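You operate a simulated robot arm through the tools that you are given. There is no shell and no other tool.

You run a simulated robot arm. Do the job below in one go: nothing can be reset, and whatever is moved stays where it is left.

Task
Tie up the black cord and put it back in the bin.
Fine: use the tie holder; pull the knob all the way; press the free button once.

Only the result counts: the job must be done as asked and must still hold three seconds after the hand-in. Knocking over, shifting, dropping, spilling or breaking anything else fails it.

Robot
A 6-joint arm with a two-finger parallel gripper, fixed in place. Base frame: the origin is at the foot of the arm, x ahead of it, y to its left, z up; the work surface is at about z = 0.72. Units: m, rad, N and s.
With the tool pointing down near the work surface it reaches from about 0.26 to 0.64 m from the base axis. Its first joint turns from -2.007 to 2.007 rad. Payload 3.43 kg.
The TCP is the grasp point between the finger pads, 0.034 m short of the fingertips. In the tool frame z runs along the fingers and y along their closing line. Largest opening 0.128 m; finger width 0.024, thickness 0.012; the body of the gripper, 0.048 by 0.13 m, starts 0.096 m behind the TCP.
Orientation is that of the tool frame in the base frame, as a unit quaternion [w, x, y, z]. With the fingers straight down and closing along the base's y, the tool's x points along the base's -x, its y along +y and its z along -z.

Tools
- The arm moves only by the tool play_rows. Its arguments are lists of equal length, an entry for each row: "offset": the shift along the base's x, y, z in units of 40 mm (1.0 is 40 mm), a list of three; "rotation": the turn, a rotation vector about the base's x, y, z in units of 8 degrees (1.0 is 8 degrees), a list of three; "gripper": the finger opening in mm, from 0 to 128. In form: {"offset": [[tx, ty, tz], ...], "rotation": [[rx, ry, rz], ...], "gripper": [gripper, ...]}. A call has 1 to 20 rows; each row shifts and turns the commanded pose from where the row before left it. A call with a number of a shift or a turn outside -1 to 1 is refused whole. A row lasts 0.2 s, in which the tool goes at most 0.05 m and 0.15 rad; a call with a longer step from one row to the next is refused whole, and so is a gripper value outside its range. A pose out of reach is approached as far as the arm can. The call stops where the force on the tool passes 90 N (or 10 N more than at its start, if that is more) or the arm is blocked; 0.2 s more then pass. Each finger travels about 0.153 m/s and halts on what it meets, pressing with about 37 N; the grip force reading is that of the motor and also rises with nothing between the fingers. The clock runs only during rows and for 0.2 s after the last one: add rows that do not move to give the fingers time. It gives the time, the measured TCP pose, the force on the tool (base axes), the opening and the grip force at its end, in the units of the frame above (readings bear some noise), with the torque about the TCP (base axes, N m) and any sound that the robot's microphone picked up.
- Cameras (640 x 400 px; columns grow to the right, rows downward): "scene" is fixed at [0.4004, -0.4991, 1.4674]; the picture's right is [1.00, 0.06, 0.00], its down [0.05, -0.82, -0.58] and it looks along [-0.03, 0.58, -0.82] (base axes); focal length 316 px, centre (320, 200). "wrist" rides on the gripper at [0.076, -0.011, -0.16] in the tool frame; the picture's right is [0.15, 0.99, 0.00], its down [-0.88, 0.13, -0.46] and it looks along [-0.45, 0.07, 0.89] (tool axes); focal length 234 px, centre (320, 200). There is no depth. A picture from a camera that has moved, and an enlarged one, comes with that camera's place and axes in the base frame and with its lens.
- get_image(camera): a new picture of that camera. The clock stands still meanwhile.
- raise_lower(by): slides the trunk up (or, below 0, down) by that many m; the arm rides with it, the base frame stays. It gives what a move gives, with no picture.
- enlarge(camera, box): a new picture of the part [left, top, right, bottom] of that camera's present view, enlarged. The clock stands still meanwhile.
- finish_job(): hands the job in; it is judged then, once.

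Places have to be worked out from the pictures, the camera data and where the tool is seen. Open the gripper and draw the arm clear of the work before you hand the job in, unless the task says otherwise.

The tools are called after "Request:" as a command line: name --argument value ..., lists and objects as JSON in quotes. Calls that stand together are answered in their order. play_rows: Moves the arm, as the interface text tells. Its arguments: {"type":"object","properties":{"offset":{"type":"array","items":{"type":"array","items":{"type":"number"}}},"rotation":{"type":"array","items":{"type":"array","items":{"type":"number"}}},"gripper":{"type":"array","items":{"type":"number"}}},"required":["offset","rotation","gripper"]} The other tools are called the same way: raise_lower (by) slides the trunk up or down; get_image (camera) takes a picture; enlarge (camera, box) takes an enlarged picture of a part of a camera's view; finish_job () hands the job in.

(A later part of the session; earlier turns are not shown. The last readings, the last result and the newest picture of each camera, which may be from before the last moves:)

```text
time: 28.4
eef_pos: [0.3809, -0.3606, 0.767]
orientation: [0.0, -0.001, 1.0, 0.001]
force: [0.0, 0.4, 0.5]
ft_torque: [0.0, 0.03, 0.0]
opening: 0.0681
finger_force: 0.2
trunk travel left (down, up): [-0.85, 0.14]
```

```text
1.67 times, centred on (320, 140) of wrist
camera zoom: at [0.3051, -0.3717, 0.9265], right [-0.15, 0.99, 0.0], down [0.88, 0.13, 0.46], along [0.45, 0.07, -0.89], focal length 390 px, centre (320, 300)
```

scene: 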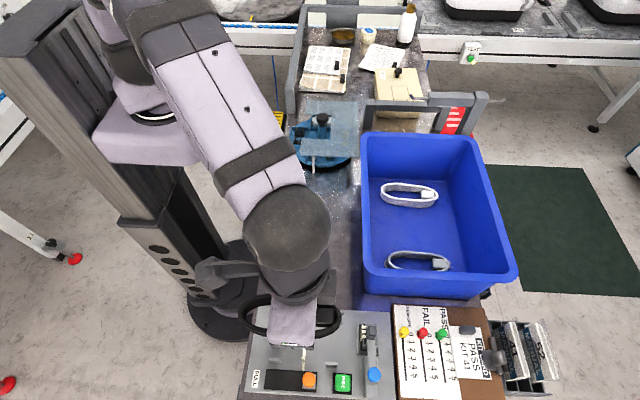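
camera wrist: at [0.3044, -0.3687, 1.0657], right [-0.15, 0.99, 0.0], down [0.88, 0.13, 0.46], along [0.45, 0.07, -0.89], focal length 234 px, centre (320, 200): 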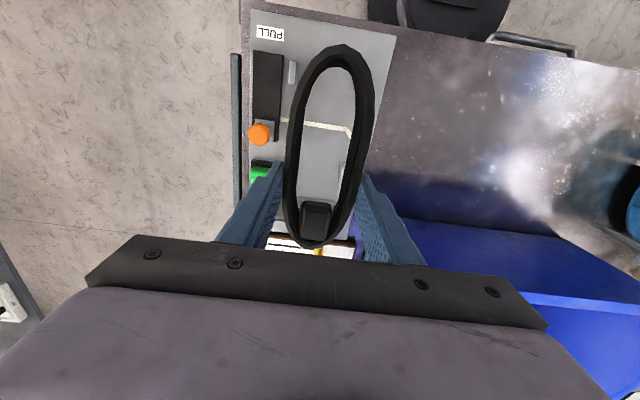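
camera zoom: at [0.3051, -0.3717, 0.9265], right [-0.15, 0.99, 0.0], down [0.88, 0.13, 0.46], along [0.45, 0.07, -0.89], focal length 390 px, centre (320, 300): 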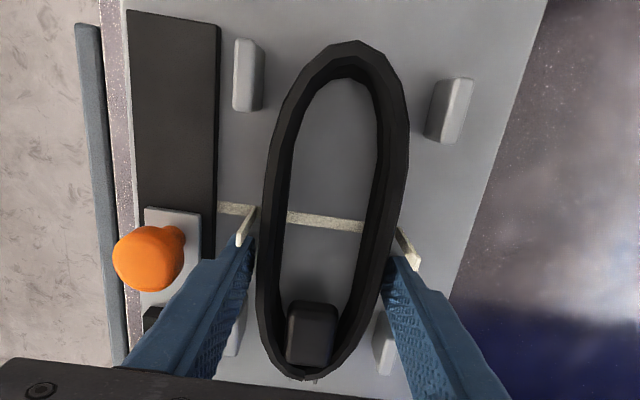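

Released and free of force. I lift straight up and check that the cord stayed in place.

Request:
play_rows --offset '[[0, 0, 0.2], [0, 0, 0.3], [0, 0, 0.5], [0, 0, 0.7], [0, 0, 0.7], [0, 0, 0.7], [0, 0, 0.7], [0, 0, 0.5], [0, 0, 0]]' --rotation '[[0, 0, 0], [0, 0, 0], [0, 0, 0], [0, 0, 0], [0, 0, 0], [0, 0, 0], [0, 0, 0], [0, 0, 0], [0, 0, 0]]' --gripper '[68, 68, 68, 68, 68, 68, 68, 68, 68]'

Request:
get_image --camera "wrist"

Request:
enlarge --camera "scene" --box '[240, 290, 400, 400]'

```text
time: 30.4
eef_pos: [0.3822, -0.3591, 0.9395]
orientation: [0.0, 0.0, 1.0, 0.0]
force: [-0.6, 1.4, 0.8]
ft_torque: [-0.01, -0.05, -0.02]
opening: 0.0678
finger_force: 0.0
trunk travel left (down, up): [-0.85, 0.14]
```

```text
taken
camera wrist: at [0.3058, -0.3702, 1.0996], right [-0.15, 0.99, 0.0], down [0.88, 0.13, 0.46], along [0.45, 0.07, -0.89], focal length 234 px, centre (320, 200)
```

wrist: 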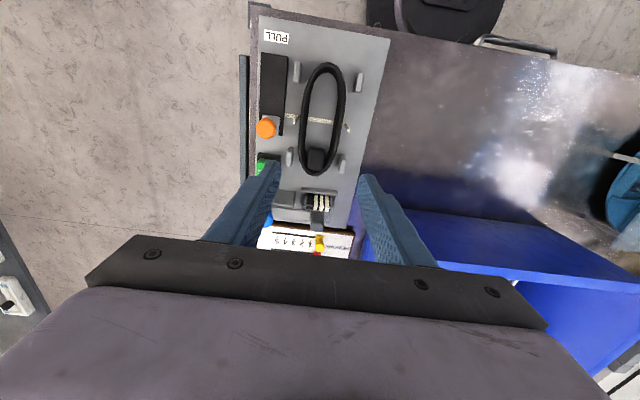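

```text
3.64 times, centred on (320, 345) of scene
camera zoom: at [0.4004, -0.4991, 1.4674], right [1.0, 0.06, 0.0], down [0.05, -0.82, -0.58], along [-0.03, 0.58, -0.82], focal length 1148 px, centre (320, -327)
```

zoom: 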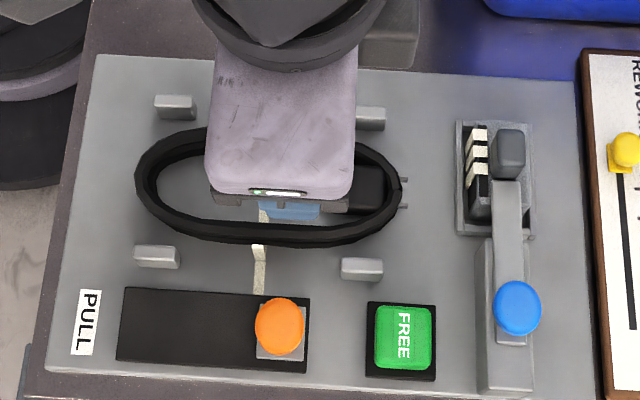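

The cord lies in the holder across the strip. Next is the orange knob, which I place at about (0.375, -0.431) with its centre at z≈0.77. I turn the tool 90° so the fingers close along x and stay clear of the posts and cord. I move over the knob while turning.

Request:
play_rows --offset '[[-0.0125, -0.147, 0], [-0.0125, -0.147, 0], [-0.0125, -0.147, 0], [-0.0125, -0.147, 0], [-0.0125, -0.147, 0], [-0.0125, -0.147, 0], [-0.0125, -0.147, 0], [-0.0125, -0.147, 0], [-0.0125, -0.147, 0], [-0.0125, -0.147, 0], [-0.0125, -0.147, 0], [-0.0125, -0.147, 0], [0, 0, 0], [0, 0, 0]]' --rotation '[[0, 0, 0.9375], [0, 0, 0.9375], [0, 0, 0.9375], [0, 0, 0.9375], [0, 0, 0.9375], [0, 0, 0.9375], [0, 0, 0.9375], [0, 0, 0.9375], [0, 0, 0.9375], [0, 0, 0.9375], [0, 0, 0.9375], [0, 0, 0.9375], [0, 0, 0], [0, 0, 0]]' --gripper '[60, 60, 60, 60, 60, 60, 60, 60, 60, 60, 60, 60, 60, 60]'

Request:
get_image --camera "wrist"

Request:
get_image --camera "scene"

```text
time: 33.4
eef_pos: [0.3755, -0.4309, 0.9382]
orientation: [0.0, -0.707, 0.707, 0.0]
force: [0.1, 0.3, -0.4]
ft_torque: [0.0, 0.0, -0.02]
opening: 0.0599
finger_force: 0.0
trunk travel left (down, up): [-0.85, 0.14]
```

```text
taken
camera wrist: at [0.3858, -0.5062, 1.099], right [-0.99, -0.15, 0.0], down [-0.13, 0.88, 0.46], along [-0.07, 0.45, -0.89], focal length 234 px, centre (320, 200)
```

wrist: 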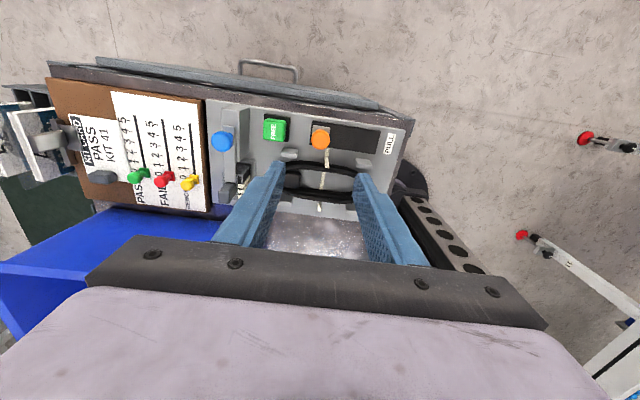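

```text
taken
```

scene: 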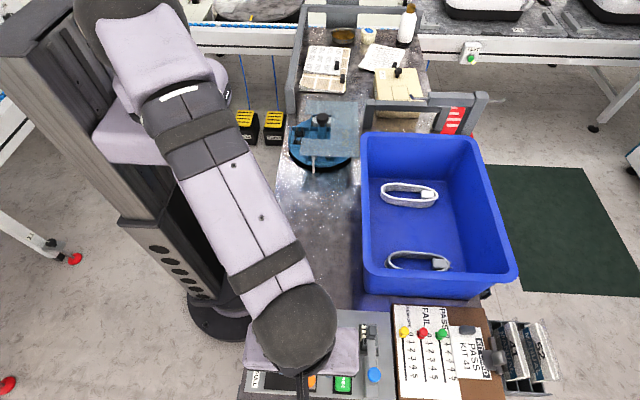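

I enlarge the wrist view to refine the knob's position.

Request:
enlarge --camera "wrist" --box '[240, 90, 400, 220]'

```text
3.08 times, centred on (320, 155) of wrist
camera zoom: at [0.3858, -0.5062, 1.099], right [-0.99, -0.15, 0.0], down [-0.13, 0.88, 0.46], along [-0.07, 0.45, -0.89], focal length 720 px, centre (320, 338)
```

zoom: 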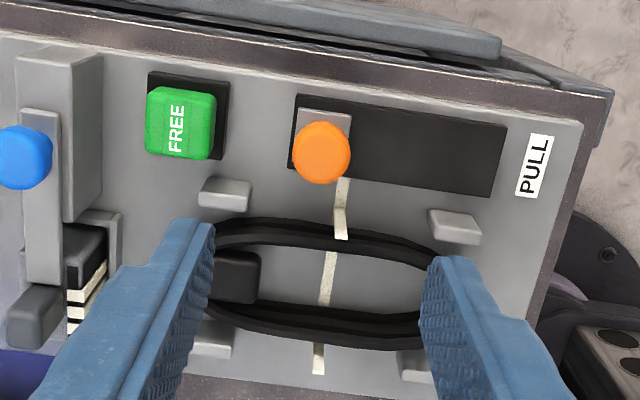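

The knob is near (0.375, -0.4315), directly beneath the TCP. I lower with a 48 mm opening to just above grip height and check.

Request:
play_rows --offset '[[0, 0, -0.5], [0, 0, -0.7], [0, 0, -0.7], [0, 0, -0.7], [0, 0, -0.5], [0, 0, -0.2], [0, 0, 0], [0, 0, 0]]' --rotation '[[0, 0, 0], [0, 0, 0], [0, 0, 0], [0, 0, 0], [0, 0, 0], [0, 0, 0], [0, 0, 0], [0, 0, 0]]' --gripper '[48, 48, 48, 48, 48, 48, 48, 48]'

Request:
enlarge --camera "wrist" --box '[220, 60, 420, 260]'

Request:
enlarge --camera "scene" --box '[240, 290, 400, 400]'

```text
time: 35.2
eef_pos: [0.3753, -0.4305, 0.8086]
orientation: [0.0, 0.707, -0.707, 0.0]
force: [-0.4, -0.8, -0.4]
ft_torque: [0.02, -0.02, 0.03]
opening: 0.0479
finger_force: 0.0
trunk travel left (down, up): [-0.85, 0.14]
```

```text
2.00 times, centred on (320, 160) of wrist
camera zoom: at [0.3861, -0.5063, 0.9678], right [-0.99, -0.15, 0.0], down [-0.13, 0.88, 0.46], along [-0.07, 0.45, -0.89], focal length 468 px, centre (320, 280)
```

zoom: 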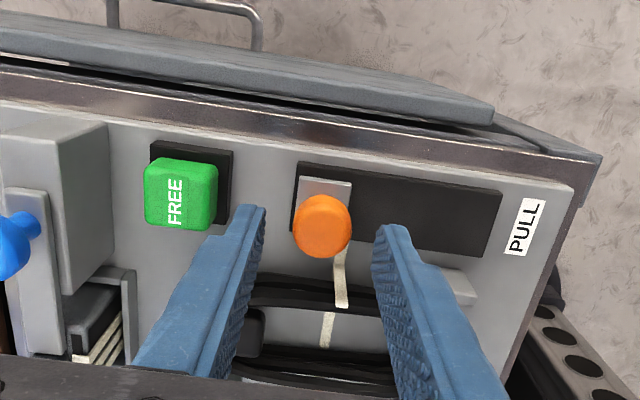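

```text
3.64 times, centred on (320, 345) of scene
camera zoom: at [0.4004, -0.4991, 1.4674], right [1.0, 0.06, 0.0], down [0.05, -0.82, -0.58], along [-0.03, 0.58, -0.82], focal length 1148 px, centre (320, -327)
```

zoom: 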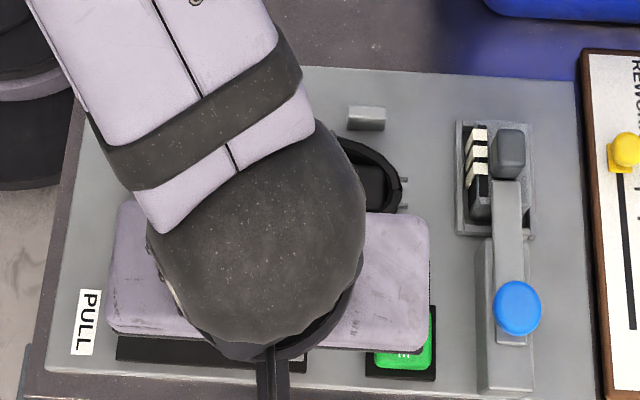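

The knob sits between the fingers, centred at about z≈0.773. I drop to grip height and close on it.

Request:
play_rows --offset '[[0, -0.04, -0.15], [0, 0, -0.15], [0, 0, -0.15], [0, 0, 0]]' --rotation '[[0, 0, 0], [0, 0, 0], [0, 0, 0], [0, 0, 0]]' --gripper '[48, 48, 48, 48]'

Request:
enlarge --camera "wrist" --box '[220, 60, 420, 260]'

```text
time: 36.2
eef_pos: [0.3766, -0.4334, 0.7896]
orientation: [0.001, 0.707, -0.707, 0.0]
force: [0.1, 0.6, 0.0]
ft_torque: [0.03, 0.01, -0.03]
opening: 0.0478
finger_force: 0.0
trunk travel left (down, up): [-0.85, 0.14]
```

```text
2.00 times, centred on (320, 160) of wrist
camera zoom: at [0.3864, -0.508, 0.9495], right [-0.99, -0.15, 0.0], down [-0.13, 0.88, 0.46], along [-0.07, 0.45, -0.89], focal length 468 px, centre (320, 280)
```

zoom: 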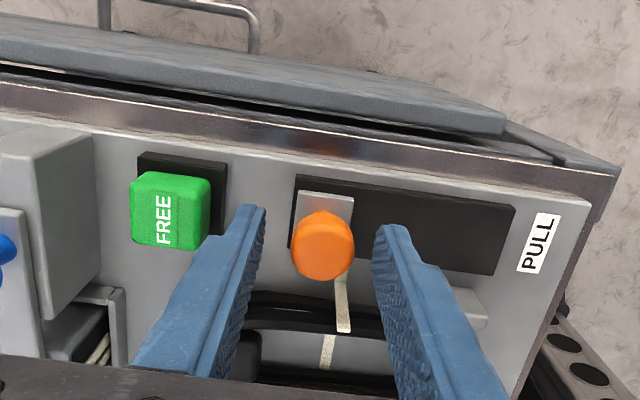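

The knob is centred between the fingertips. I close on it.

Request:
play_rows --offset '[[0, 0, 0], [0, 0, 0], [0, 0, 0], [0, 0, 0]]' --rotation '[[0, 0, 0], [0, 0, 0], [0, 0, 0], [0, 0, 0]]' --gripper '[20, 15, 15, 15]'

Request:
enlarge --camera "wrist" --box '[220, 60, 420, 260]'

```text
time: 37.2
eef_pos: [0.375, -0.432, 0.7887]
orientation: [0.0, 0.707, -0.707, -0.001]
force: [-3.7, -1.1, -0.8]
ft_torque: [-0.04, 0.09, -0.01]
opening: 0.0245
finger_force: 45.1
trunk travel left (down, up): [-0.85, 0.14]
```

```text
2.00 times, centred on (320, 160) of wrist
camera zoom: at [0.3858, -0.5081, 0.9494], right [-0.99, -0.15, 0.0], down [-0.13, 0.88, 0.46], along [-0.07, 0.45, -0.89], focal length 468 px, centre (320, 280)
```

zoom: 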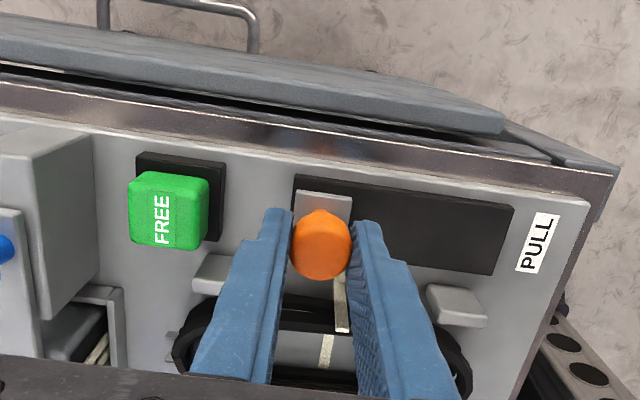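

The knob is held. I pull it along -x in small rows, checking the force and sound.

Request:
play_rows --offset '[[-0.15, 0, 0], [-0.2, 0, 0], [-0.2, 0, 0], [-0.2, 0, 0], [-0.2, 0, 0], [0, 0, 0]]' --rotation '[[0, 0, 0], [0, 0, 0], [0, 0, 0], [0, 0, 0], [0, 0, 0], [0, 0, 0]]' --gripper '[15, 15, 15, 15, 15, 15]'

Request:
enlarge --camera "wrist" --box '[220, 60, 420, 260]'

```text
time: 38.6
eef_pos: [0.3371, -0.4318, 0.7889]
orientation: [0.0, 0.708, -0.707, 0.0]
force: [1.7, 3.8, 5.4]
ft_torque: [0.06, -0.05, 0.01]
opening: 0.0248
finger_force: 44.7
trunk travel left (down, up): [-0.85, 0.14]
```

```text
2.00 times, centred on (320, 160) of wrist
camera zoom: at [0.3474, -0.508, 0.9494], right [-0.99, -0.15, 0.0], down [-0.13, 0.88, 0.46], along [-0.07, 0.45, -0.89], focal length 468 px, centre (320, 280)
```

zoom: 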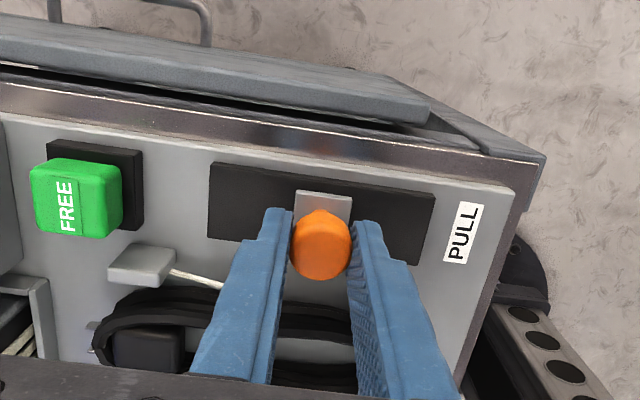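

It slides smoothly. The block has about 40 mm left, so I continue until it meets the end stop.

Request:
play_rows --offset '[[-0.2, 0, 0], [-0.2, 0, 0], [-0.2, 0, 0], [-0.2, 0, 0], [0, 0, 0]]' --rotation '[[0, 0, 0], [0, 0, 0], [0, 0, 0], [0, 0, 0], [0, 0, 0]]' --gripper '[15, 15, 15, 15, 15]'

Request:
enlarge --camera "wrist" --box '[220, 60, 420, 260]'

```text
time: 39.8
eef_pos: [0.3149, -0.4329, 0.7885]
orientation: [-0.001, -0.707, 0.707, -0.004]
force: [43.3, 6.6, -6.9]
ft_torque: [-0.55, -1.0, 0.11]
opening: 0.0246
finger_force: 45.2
trunk travel left (down, up): [-0.85, 0.14]
```

```text
2.00 times, centred on (320, 160) of wrist
camera zoom: at [0.3243, -0.5072, 0.9498], right [-0.99, -0.15, 0.0], down [-0.13, 0.88, 0.45], along [-0.06, 0.45, -0.89], focal length 468 px, centre (320, 280)
```

zoom: 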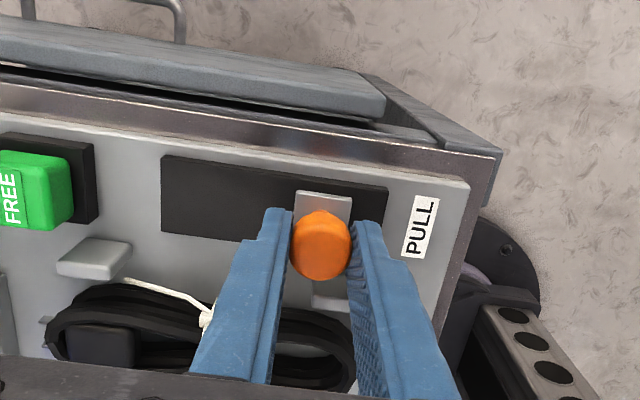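

Resistance of 43 N appears at x≈0.315, but the block still shows about 15–20 mm of slot ahead. The tie now appears to be cinching around the cord. I keep pulling in small steps.

Request:
play_rows --offset '[[-0.1, 0, 0], [-0.1, 0, 0], [0, 0, 0]]' --rotation '[[0, 0, 0], [0, 0, 0], [0, 0, 0]]' --gripper '[15, 15, 15]'

Request:
enlarge --camera "wrist" --box '[220, 60, 420, 260]'

```text
time: 40.6
eef_pos: [0.3138, -0.4332, 0.7888]
orientation: [0.001, -0.707, 0.707, -0.007]
force: [67.3, 7.0, -3.8]
ft_torque: [0.94, -1.47, 0.11]
opening: 0.0247
finger_force: 44.8
trunk travel left (down, up): [-0.85, 0.14]
```

```text
2.00 times, centred on (320, 160) of wrist
camera zoom: at [0.3225, -0.5064, 0.9502], right [-0.99, -0.15, -0.01], down [-0.14, 0.88, 0.45], along [-0.06, 0.44, -0.9], focal length 468 px, centre (320, 280)
```

zoom: 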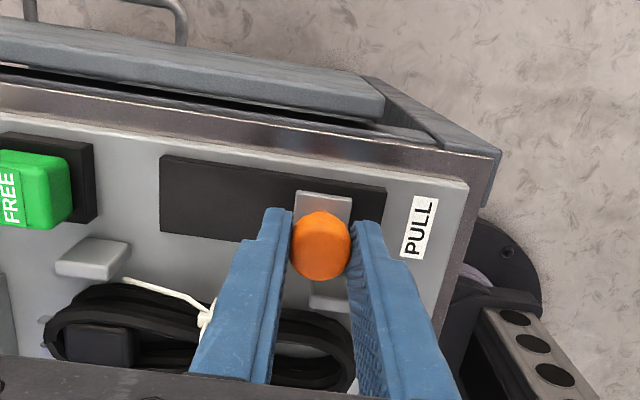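

The knob barely moved while the force rose to 67 N, so this may be the end stop. I look at the tie's state before deciding.

Request:
get_image --camera "wrist"

Request:
enlarge --camera "scene" --box '[240, 290, 400, 400]'

Request:
enlarge --camera "wrist" --box '[270, 100, 400, 190]'

```text
taken
camera wrist: at [0.3225, -0.5064, 0.9502], right [-0.99, -0.15, -0.01], down [-0.14, 0.88, 0.45], along [-0.06, 0.44, -0.9], focal length 234 px, centre (320, 200)
```

wrist: 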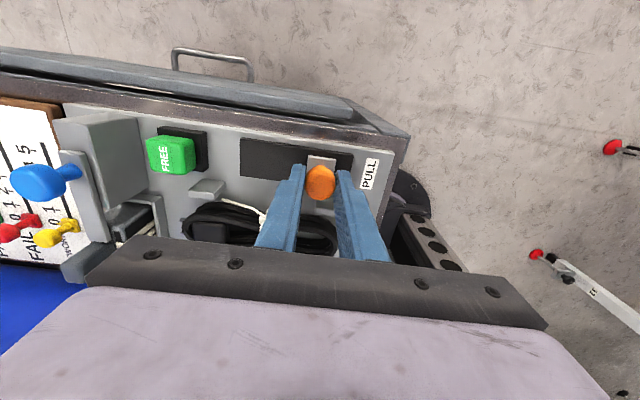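

```text
3.64 times, centred on (320, 345) of scene
camera zoom: at [0.4004, -0.4991, 1.4674], right [1.0, 0.06, 0.0], down [0.05, -0.82, -0.58], along [-0.03, 0.58, -0.82], focal length 1148 px, centre (320, -327)
```

zoom: 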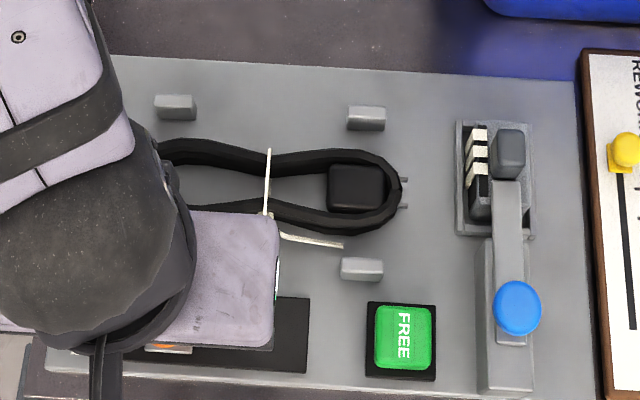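

```text
4.44 times, centred on (335, 145) of wrist
camera zoom: at [0.3225, -0.5064, 0.9502], right [-0.99, -0.15, -0.01], down [-0.14, 0.88, 0.45], along [-0.06, 0.44, -0.9], focal length 1041 px, centre (253, 444)
```

zoom: 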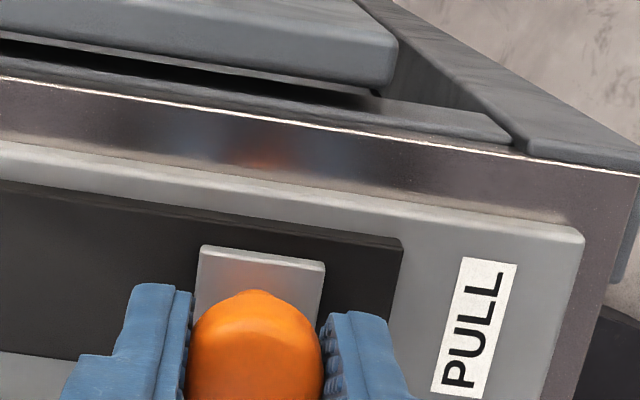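

The scene shows the tie cinched around the cord's waist, with its tail out. To be sure the knob is at its end, I pull slightly harder and see whether it moves.

Request:
play_rows --offset '[[-0.06, 0, 0], [-0.06, 0, 0], [0, 0, 0]]' --rotation '[[0, 0, 0], [0, 0, 0], [0, 0, 0]]' --gripper '[15, 15, 15]'

Request:
enlarge --camera "wrist" --box '[270, 100, 400, 190]'

```text
time: 41.4
eef_pos: [0.313, -0.4324, 0.7884]
orientation: [0.0, -0.707, 0.708, -0.009]
force: [81.5, 9.9, -2.6]
ft_torque: [0.87, -1.75, 0.24]
opening: 0.0253
finger_force: 44.8
trunk travel left (down, up): [-0.85, 0.14]
```

```text
4.44 times, centred on (335, 145) of wrist
camera zoom: at [0.3215, -0.5059, 0.9504], right [-0.99, -0.15, -0.01], down [-0.14, 0.89, 0.44], along [-0.06, 0.44, -0.9], focal length 1041 px, centre (253, 444)
```

zoom: 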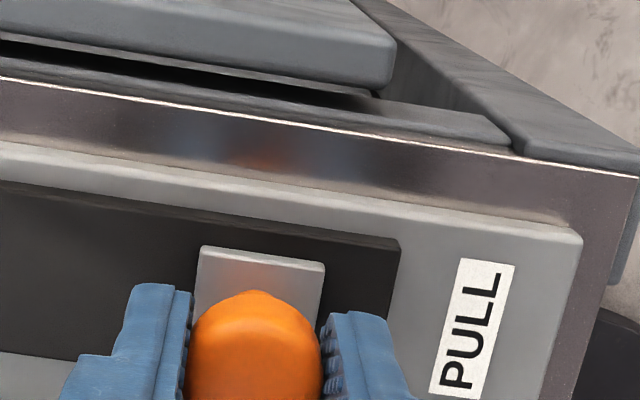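

It's a hard stop: no motion at 81 N. The knob travelled 60 mm and is fully pulled. I relax the pull, open, and lift away.

Request:
play_rows --offset '[[0.2, 0, 0], [0.2, 0, 0], [0.12, 0, 0], [0, 0, 0], [0, 0, 0], [0, 0, 0]]' --rotation '[[0, 0, 0], [0, 0, 0], [0, 0, 0], [0, 0, 0], [0, 0, 0], [0, 0, 0]]' --gripper '[15, 15, 15, 30, 46, 46]'

Request:
enlarge --camera "wrist" --box '[220, 60, 420, 260]'

```text
time: 42.8
eef_pos: [0.313, -0.4324, 0.788]
orientation: [-0.001, 0.707, -0.707, -0.001]
force: [-0.4, 0.1, -0.7]
ft_torque: [0.01, -0.01, 0.0]
opening: 0.0459
finger_force: 0.1
trunk travel left (down, up): [-0.85, 0.14]
```

```text
2.00 times, centred on (320, 160) of wrist
camera zoom: at [0.3234, -0.5078, 0.9487], right [-0.99, -0.15, 0.0], down [-0.13, 0.88, 0.46], along [-0.07, 0.45, -0.89], focal length 468 px, centre (320, 280)
```

zoom: 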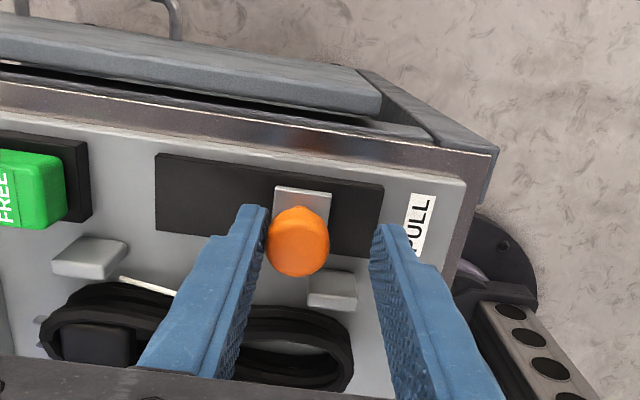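

The knob has eased back a few millimetres to touch the +x finger. I lift away slowly and see what it does.

Request:
play_rows --offset '[[0, 0, 0.3], [0, 0, 0.5], [0, 0, 0.7], [0, 0, 0.7], [0, 0, 0.7], [0, 0, 0.5], [0, 0, 0]]' --rotation '[[0, 0, 0], [0, 0, 0], [0, 0, 0], [0, 0, 0], [0, 0, 0], [0, 0, 0], [0, 0, 0]]' --gripper '[46, 46, 46, 46, 46, 46, 46]'

Request:
get_image --camera "wrist"

Request:
enlarge --camera "wrist" --box '[200, 80, 400, 220]'

Request:
enlarge --camera "scene" --box '[240, 290, 400, 400]'

```text
time: 44.4
eef_pos: [0.3142, -0.4318, 0.924]
orientation: [0.0, 0.707, -0.707, -0.001]
force: [-1.1, -0.1, -0.4]
ft_torque: [0.0, -0.02, 0.03]
opening: 0.0458
finger_force: 0.0
trunk travel left (down, up): [-0.85, 0.14]
```

```text
taken
camera wrist: at [0.3247, -0.508, 1.0843], right [-0.99, -0.15, 0.0], down [-0.13, 0.88, 0.46], along [-0.07, 0.45, -0.89], focal length 234 px, centre (320, 200)
```

wrist: 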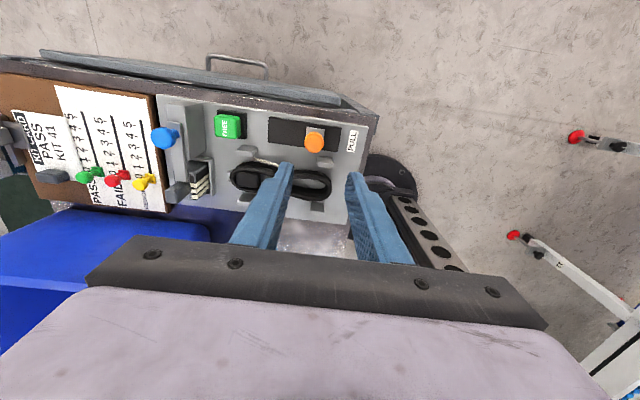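

```text
2.86 times, centred on (300, 150) of wrist
camera zoom: at [0.3247, -0.508, 1.0843], right [-0.99, -0.15, 0.0], down [-0.13, 0.88, 0.46], along [-0.07, 0.45, -0.89], focal length 669 px, centre (377, 343)
```

zoom: 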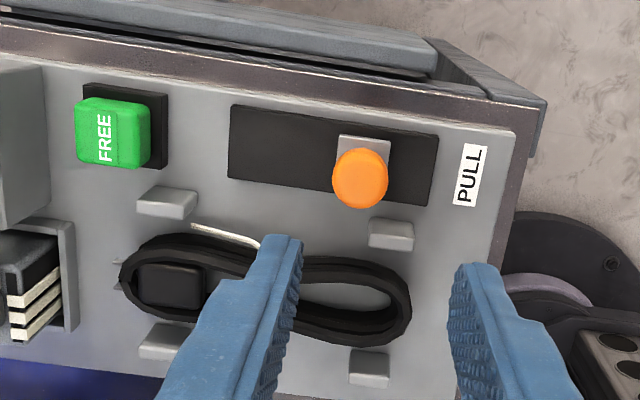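

```text
3.64 times, centred on (320, 345) of scene
camera zoom: at [0.4004, -0.4991, 1.4674], right [1.0, 0.06, 0.0], down [0.05, -0.82, -0.58], along [-0.03, 0.58, -0.82], focal length 1148 px, centre (320, -327)
```

zoom: 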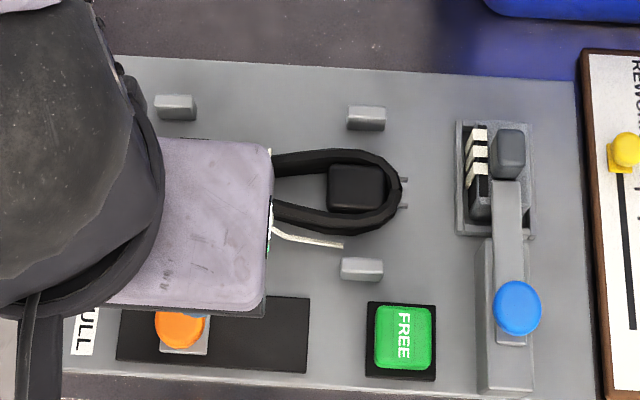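

The knob settled about 8 mm back from its stop. I move toward the FREE button at about (0.442, -0.432), which clears the view, and inspect the tie before pressing anything.

Request:
play_rows --offset '[[0.6, 0, 0.1], [0.8, 0, 0.1], [0.8, 0, 0.1], [0.6, 0, 0.1], [0.4, 0, 0], [0, 0, 0]]' --rotation '[[0, 0, 0], [0, 0, 0], [0, 0, 0], [0, 0, 0], [0, 0, 0], [0, 0, 0]]' --gripper '[46, 46, 20, 0, 0, 0]'

Request:
get_image --camera "wrist"

Request:
enlarge --camera "wrist" --box '[260, 80, 460, 220]'

Request:
enlarge --camera "scene" --box '[240, 290, 400, 400]'

```text
time: 45.8
eef_pos: [0.4422, -0.4332, 0.9419]
orientation: [0.0, -0.707, 0.707, 0.001]
force: [-0.4, -0.5, 0.6]
ft_torque: [0.0, -0.02, 0.01]
opening: 0.0
finger_force: 33.2
trunk travel left (down, up): [-0.85, 0.14]
```

```text
taken
camera wrist: at [0.4523, -0.508, 1.1016], right [-0.99, -0.15, 0.0], down [-0.13, 0.88, 0.46], along [-0.07, 0.45, -0.89], focal length 234 px, centre (320, 200)
```

wrist: 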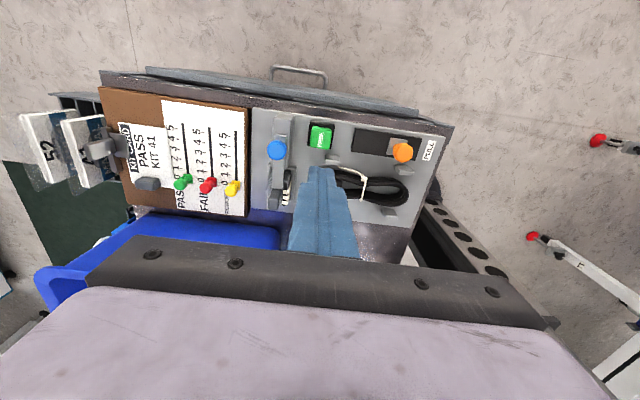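

```text
2.86 times, centred on (360, 150) of wrist
camera zoom: at [0.4523, -0.508, 1.1016], right [-0.99, -0.15, 0.0], down [-0.13, 0.88, 0.46], along [-0.07, 0.45, -0.89], focal length 669 px, centre (206, 343)
```

zoom: 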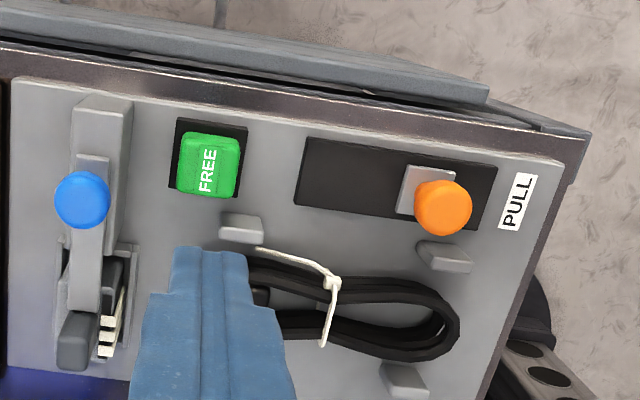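

```text
3.64 times, centred on (320, 345) of scene
camera zoom: at [0.4004, -0.4991, 1.4674], right [1.0, 0.06, 0.0], down [0.05, -0.82, -0.58], along [-0.03, 0.58, -0.82], focal length 1148 px, centre (320, -327)
```

zoom: 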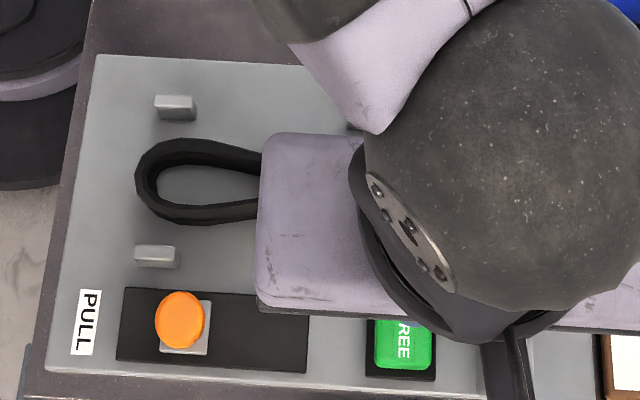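

The tie now forms a closed loop with a knot around the cord's waist, so it is tied. The knob rests at its stop (compliance under load explains the 8 mm). The gripper is closed above FREE, so I descend to just above it.

Request:
play_rows --offset '[[0, 0, -0.5], [0, 0, -0.7], [0, 0, -0.7], [0, 0, -0.7], [0, 0, -0.4], [0, 0, -0.1], [0, 0, 0]]' --rotation '[[0, 0, 0], [0, 0, 0], [0, 0, 0], [0, 0, 0], [0, 0, 0], [0, 0, 0], [0, 0, 0]]' --gripper '[0, 0, 0, 0, 0, 0, 0]'

Request:
enlarge --camera "wrist" --box '[220, 60, 420, 260]'

Request:
enlarge --camera "scene" --box '[240, 290, 400, 400]'

```text
time: 47.4
eef_pos: [0.4412, -0.4327, 0.8159]
orientation: [0.0, 0.707, -0.707, 0.0]
force: [-1.4, -0.5, -0.8]
ft_torque: [0.0, -0.01, 0.03]
opening: 0.0
finger_force: 32.9
trunk travel left (down, up): [-0.85, 0.14]
```

```text
2.00 times, centred on (320, 160) of wrist
camera zoom: at [0.4522, -0.5087, 0.9763], right [-0.99, -0.15, 0.0], down [-0.13, 0.88, 0.46], along [-0.07, 0.45, -0.89], focal length 468 px, centre (320, 280)
```

zoom: 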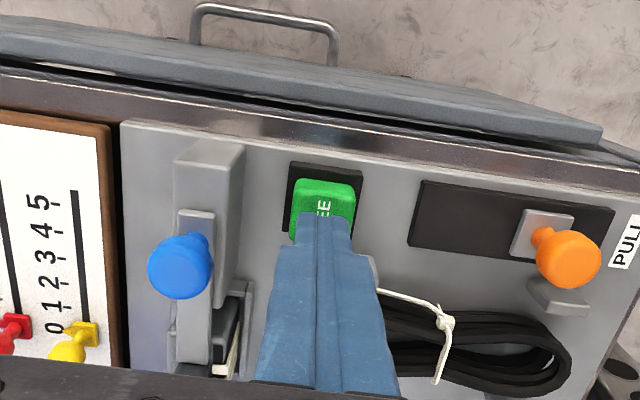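

```text
3.64 times, centred on (320, 345) of scene
camera zoom: at [0.4004, -0.4991, 1.4674], right [1.0, 0.06, 0.0], down [0.05, -0.82, -0.58], along [-0.03, 0.58, -0.82], focal length 1148 px, centre (320, -327)
```

zoom: 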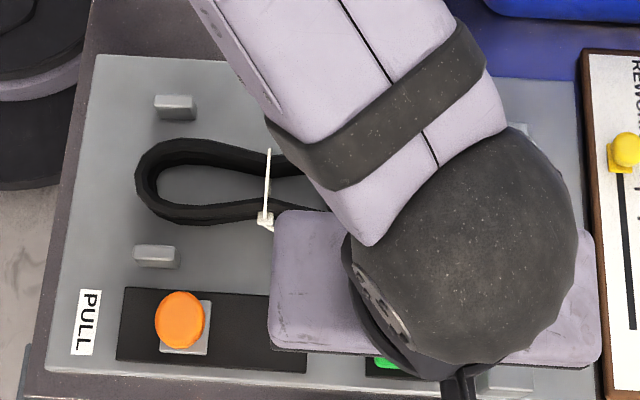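

The tips are at z≈0.782, over the button. I shift 2 mm toward its centre and press down in small rows.

Request:
play_rows --offset '[[-0.05, -0.05, -0.1], [0, 0, -0.1], [0, 0, -0.1], [0, 0, 0]]' --rotation '[[0, 0, 0], [0, 0, 0], [0, 0, 0], [0, 0, 0]]' --gripper '[0, 0, 0, 0]'

Request:
enlarge --camera "wrist" --box '[220, 60, 420, 260]'

```text
time: 48.4
eef_pos: [0.4404, -0.4348, 0.8041]
orientation: [0.0, 0.707, -0.707, 0.0]
force: [1.0, 0.3, 0.2]
ft_torque: [0.02, -0.03, -0.02]
opening: 0.0
finger_force: 33.4
trunk travel left (down, up): [-0.85, 0.14]
```

```text
2.00 times, centred on (320, 160) of wrist
camera zoom: at [0.4501, -0.5103, 0.9646], right [-0.99, -0.15, 0.0], down [-0.13, 0.88, 0.46], along [-0.07, 0.45, -0.89], focal length 468 px, centre (320, 280)
```

zoom: 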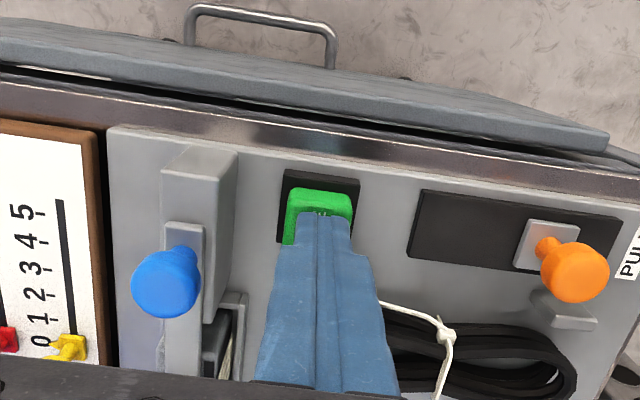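

Not touching yet (tip z≈0.770). I continue down to the press.

Request:
play_rows --offset '[[0, 0, -0.1], [0, 0, -0.1], [0, 0, 0]]' --rotation '[[0, 0, 0], [0, 0, 0], [0, 0, 0]]' --gripper '[0, 0, 0]'

```text
time: 49.2
eef_pos: [0.439, -0.4341, 0.7965]
orientation: [0.0, -0.707, 0.707, 0.0]
force: [1.8, -0.1, 1.9]
ft_torque: [0.01, -0.01, -0.04]
opening: 0.0
finger_force: 33.0
trunk travel left (down, up): [-0.85, 0.14]
```

Request:
play_rows --offset '[[0, 0, -0.075], [0, 0, -0.075], [0, 0, 0]]' --rotation '[[0, 0, 0], [0, 0, 0], [0, 0, 0]]' --gripper '[0, 0, 0]'

Request:
enlarge --camera "wrist" --box '[220, 60, 420, 260]'

```text
time: 50.0
eef_pos: [0.4402, -0.4342, 0.7904]
orientation: [0.001, 0.707, -0.707, 0.0]
force: [-0.7, 1.8, 5.9]
ft_torque: [0.04, 0.03, 0.03]
opening: 0.0
finger_force: 32.8
trunk travel left (down, up): [-0.85, 0.14]
heard: click
```

```text
2.00 times, centred on (320, 160) of wrist
camera zoom: at [0.4494, -0.5101, 0.9521], right [-0.99, -0.15, 0.0], down [-0.13, 0.88, 0.45], along [-0.07, 0.45, -0.89], focal length 468 px, centre (320, 280)
```

zoom: 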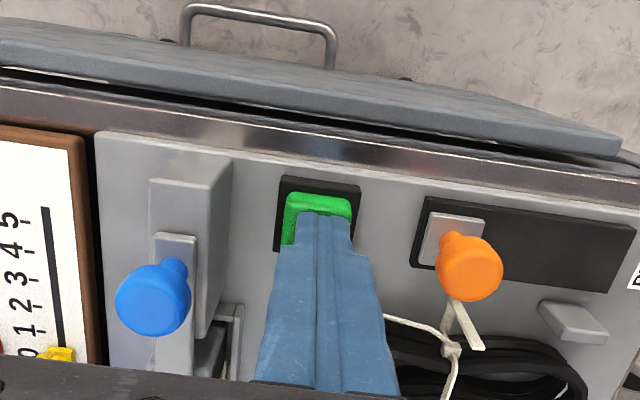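

A click was heard: FREE actuated, and the knob returned to its start. I lift straight off the button and look.

Request:
play_rows --offset '[[0, 0, 0.4], [0, 0, 0.7], [0, 0, 0.8], [0, 0, 0.8], [0, 0, 0.8], [0, 0, 0.4], [0, 0, 0]]' --rotation '[[0, 0, 0], [0, 0, 0], [0, 0, 0], [0, 0, 0], [0, 0, 0], [0, 0, 0], [0, 0, 0]]' --gripper '[0, 0, 0, 0, 0, 0, 0]'

Request:
get_image --camera "wrist"

Request:
enlarge --camera "wrist" --box '[260, 80, 460, 220]'

Request:
enlarge --camera "scene" --box '[240, 290, 400, 400]'

```text
time: 51.6
eef_pos: [0.4399, -0.435, 0.9475]
orientation: [0.0, 0.708, -0.707, 0.0]
force: [-0.3, 0.8, -0.5]
ft_torque: [0.03, 0.01, 0.01]
opening: 0.0
finger_force: 32.5
trunk travel left (down, up): [-0.85, 0.14]
```

```text
taken
camera wrist: at [0.4505, -0.511, 1.1078], right [-0.99, -0.15, 0.0], down [-0.13, 0.88, 0.46], along [-0.07, 0.45, -0.89], focal length 234 px, centre (320, 200)
```

wrist: 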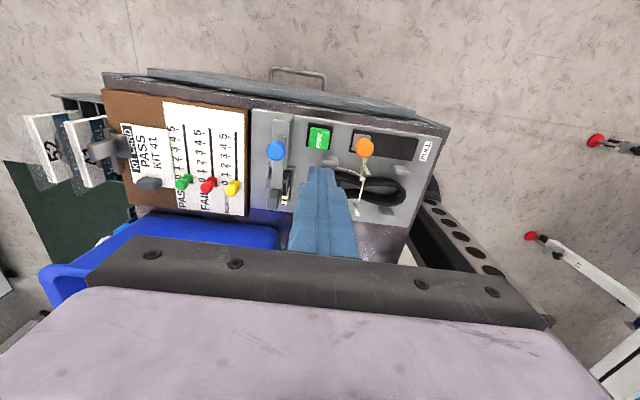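

```text
2.86 times, centred on (360, 150) of wrist
camera zoom: at [0.4505, -0.511, 1.1078], right [-0.99, -0.15, 0.0], down [-0.13, 0.88, 0.46], along [-0.07, 0.45, -0.89], focal length 669 px, centre (206, 343)
```

zoom: 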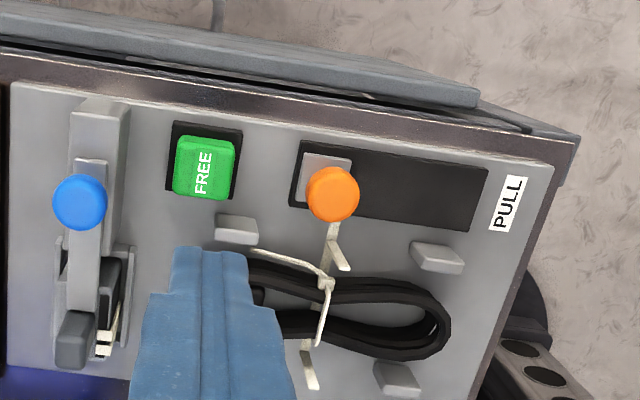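

```text
3.64 times, centred on (320, 345) of scene
camera zoom: at [0.4004, -0.4991, 1.4674], right [1.0, 0.06, 0.0], down [0.05, -0.82, -0.58], along [-0.03, 0.58, -0.82], focal length 1148 px, centre (320, -327)
```

zoom: 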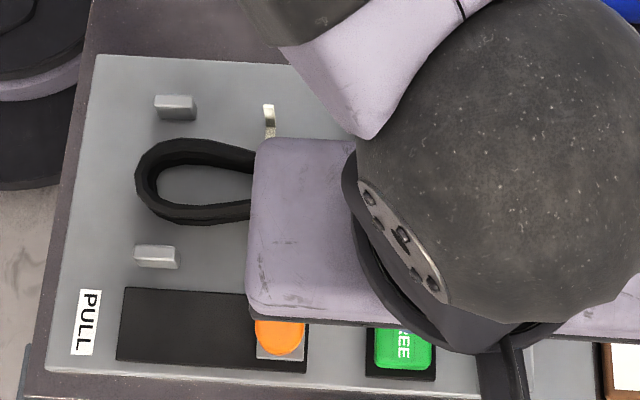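

The knob returned, a fresh tie was loaded on the holder, and the cord's own tie stays knotted around it. I turn the tool back and view the cord from above to plan the pick-up.

Request:
play_rows --offset '[[-0.309, 0.155, 0], [-0.309, 0.155, 0], [-0.309, 0.155, 0], [-0.309, 0.155, 0], [-0.309, 0.155, 0], [-0.309, 0.155, 0], [-0.309, 0.155, 0], [-0.309, 0.155, 0], [-0.309, 0.155, 0], [-0.309, 0.155, 0], [-0.309, 0.155, 0], [-0.309, 0.155, 0], [0, 0, 0], [0, 0, 0]]' --rotation '[[0, 0, -0.9375], [0, 0, -0.9375], [0, 0, -0.9375], [0, 0, -0.9375], [0, 0, -0.9375], [0, 0, -0.9375], [0, 0, -0.9375], [0, 0, -0.9375], [0, 0, -0.9375], [0, 0, -0.9375], [0, 0, -0.9375], [0, 0, -0.9375], [0, 0, 0], [0, 0, 0]]' --gripper '[0, 20, 40, 60, 80, 80, 80, 80, 80, 80, 80, 80, 80, 80]'

Request:
get_image --camera "wrist"

Request:
enlarge --camera "wrist" --box '[250, 90, 390, 230]'

Request:
enlarge --camera "scene" --box '[240, 290, 400, 400]'

```text
time: 54.6
eef_pos: [0.2916, -0.3601, 0.9469]
orientation: [0.0, 0.001, 1.0, 0.0]
force: [0.0, 0.1, -0.5]
ft_torque: [0.01, -0.03, 0.0]
opening: 0.08
finger_force: 0.1
trunk travel left (down, up): [-0.85, 0.14]
```

```text
taken
camera wrist: at [0.2144, -0.3702, 1.1073], right [-0.14, 0.99, 0.0], down [0.88, 0.13, 0.46], along [0.45, 0.07, -0.89], focal length 234 px, centre (320, 200)
```

wrist: 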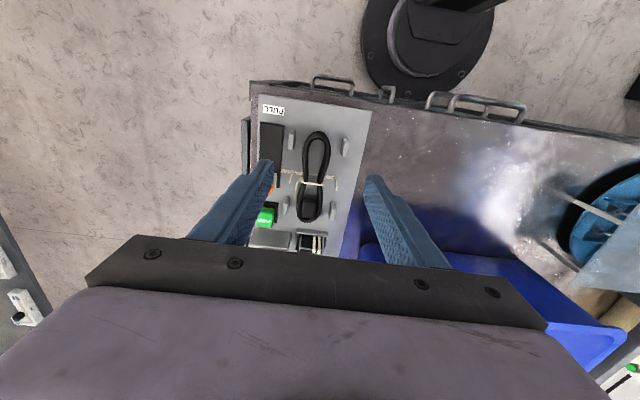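

```text
2.86 times, centred on (320, 160) of wrist
camera zoom: at [0.2144, -0.3702, 1.1073], right [-0.14, 0.99, 0.0], down [0.88, 0.13, 0.46], along [0.45, 0.07, -0.89], focal length 669 px, centre (320, 314)
```

zoom: 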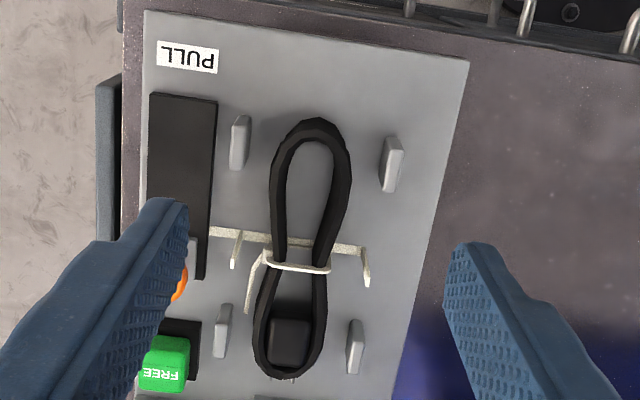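

```text
3.64 times, centred on (320, 345) of scene
camera zoom: at [0.4004, -0.4991, 1.4674], right [1.0, 0.06, 0.0], down [0.05, -0.82, -0.58], along [-0.03, 0.58, -0.82], focal length 1148 px, centre (320, -327)
```

zoom: 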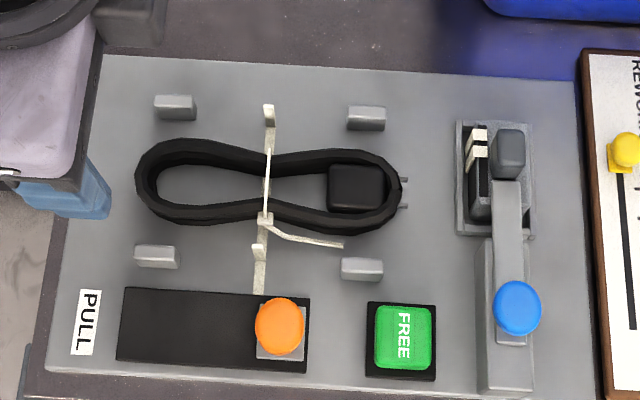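

The cord is cinched at x≈0.36 with two lobes. The plug and tie tail are on the far (+x) side. I'll grip the near lobe at x≈0.3335, midway between the post (edge ≈0.315) and the new uprights (≈0.352), centred at y≈-0.359. I move over it and come partway down to check.

Request:
play_rows --offset '[[0.53, 0.015, 0], [0.5325, 0.015, 0], [0, 0, -0.7], [0, 0, -0.8], [0, 0, -0.8], [0, 0, -0.6], [0, 0, 0], [0, 0, 0]]' --rotation '[[0, 0, 0], [0, 0, 0], [0, 0, 0], [0, 0, 0], [0, 0, 0], [0, 0, 0], [0, 0, 0], [0, 0, 0]]' --gripper '[60, 60, 60, 60, 60, 60, 60, 60]'

Request:
enlarge --camera "wrist" --box '[220, 60, 420, 260]'

Request:
enlarge --camera "scene" --box '[240, 290, 400, 400]'

```text
time: 56.4
eef_pos: [0.3344, -0.3582, 0.8296]
orientation: [0.0, 0.0, 1.0, 0.0]
force: [-0.8, 0.2, 0.0]
ft_torque: [0.01, -0.02, -0.01]
opening: 0.0602
finger_force: 0.0
trunk travel left (down, up): [-0.85, 0.14]
```

```text
2.00 times, centred on (320, 160) of wrist
camera zoom: at [0.2581, -0.3698, 0.9898], right [-0.15, 0.99, 0.0], down [0.88, 0.13, 0.46], along [0.45, 0.07, -0.89], focal length 468 px, centre (320, 280)
```

zoom: 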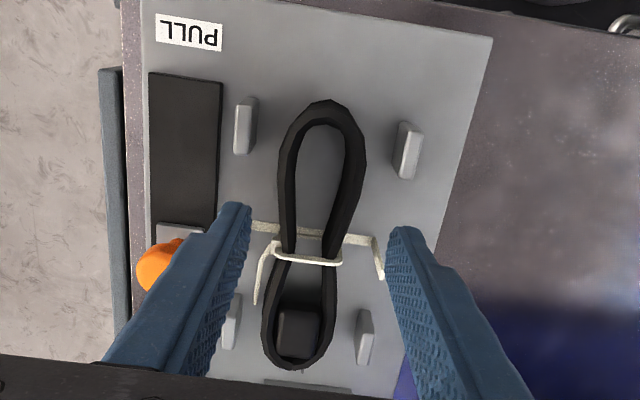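

```text
3.64 times, centred on (320, 345) of scene
camera zoom: at [0.4004, -0.4991, 1.4674], right [1.0, 0.06, 0.0], down [0.05, -0.82, -0.58], along [-0.03, 0.58, -0.82], focal length 1148 px, centre (320, -327)
```

zoom: 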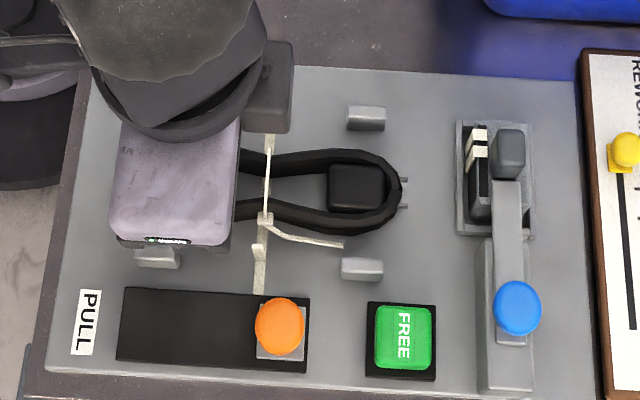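

Alignment is good: the cord's lobe is about 39 mm wide and centred under the TCP, and the uprights are at x≈0.357. I descend to grip height.

Request:
play_rows --offset '[[0, 0, -0.35], [0, 0, -0.35], [0, 0, -0.35], [0, 0, -0.25], [0, 0, -0.2], [0, 0, 0]]' --rotation '[[0, 0, 0], [0, 0, 0], [0, 0, 0], [0, 0, 0], [0, 0, 0], [0, 0, 0]]' --gripper '[60, 60, 60, 60, 60, 60]'

Request:
enlarge --camera "wrist" --box '[220, 20, 420, 260]'

```text
time: 57.4
eef_pos: [0.3345, -0.3629, 0.7944]
orientation: [0.005, 0.0, 1.0, -0.006]
force: [-24.3, 11.5, 53.5]
ft_torque: [-2.18, 1.49, -0.93]
opening: 0.0604
finger_force: 0.5
trunk travel left (down, up): [-0.85, 0.14]
stopped in row 5: the force on the tool passed its limit at 104 N (the readings are from after the stop); the commanded pose is now the measured one
```

```text
1.67 times, centred on (320, 140) of wrist
camera zoom: at [0.2561, -0.371, 0.955], right [-0.14, 0.99, -0.01], down [0.88, 0.14, 0.46], along [0.46, 0.05, -0.89], focal length 390 px, centre (320, 300)
```

zoom: 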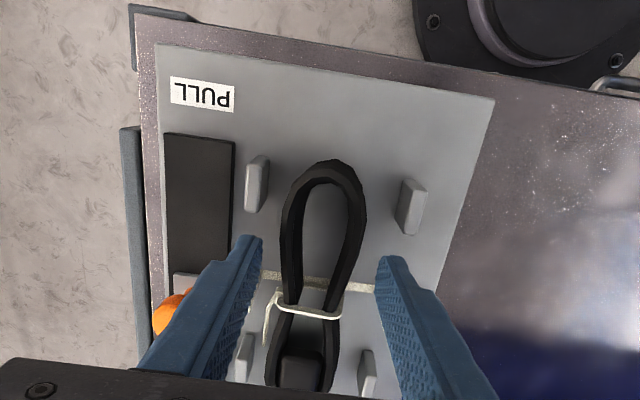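

The descent stopped with 104 N at TCP z≈0.794 (tip z≈0.76): the front finger hit something. I look closely before moving anything.

Request:
enlarge --camera "scene" --box '[240, 290, 400, 400]'

Request:
enlarge --camera "wrist" --box '[250, 100, 390, 210]'

Request:
get_image --camera "scene"

```text
3.64 times, centred on (320, 345) of scene
camera zoom: at [0.4004, -0.4991, 1.4674], right [1.0, 0.06, 0.0], down [0.05, -0.82, -0.58], along [-0.03, 0.58, -0.82], focal length 1148 px, centre (320, -327)
```

zoom: 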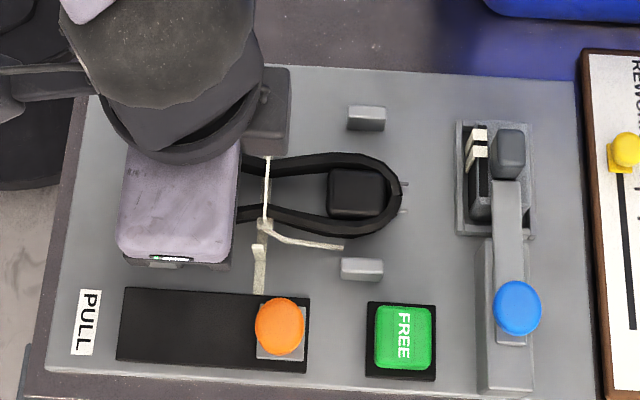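

```text
3.64 times, centred on (320, 155) of wrist
camera zoom: at [0.2561, -0.371, 0.955], right [-0.14, 0.99, -0.01], down [0.88, 0.14, 0.46], along [0.46, 0.05, -0.89], focal length 852 px, centre (320, 364)
```

zoom: 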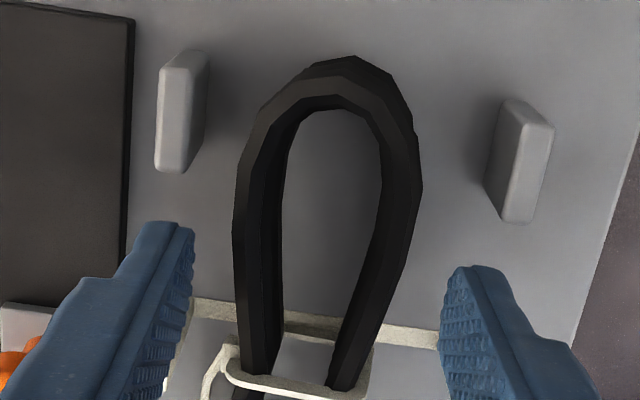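

```text
taken
```

scene: 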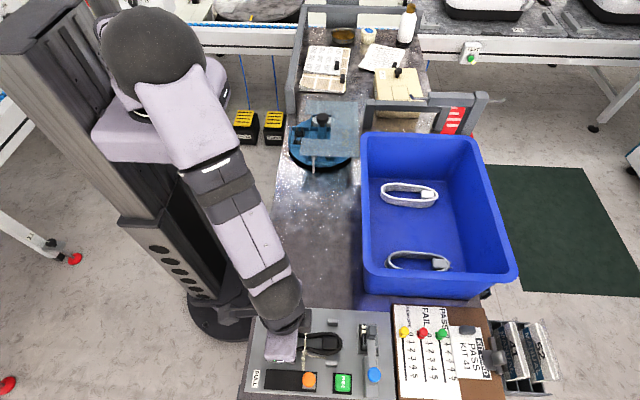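

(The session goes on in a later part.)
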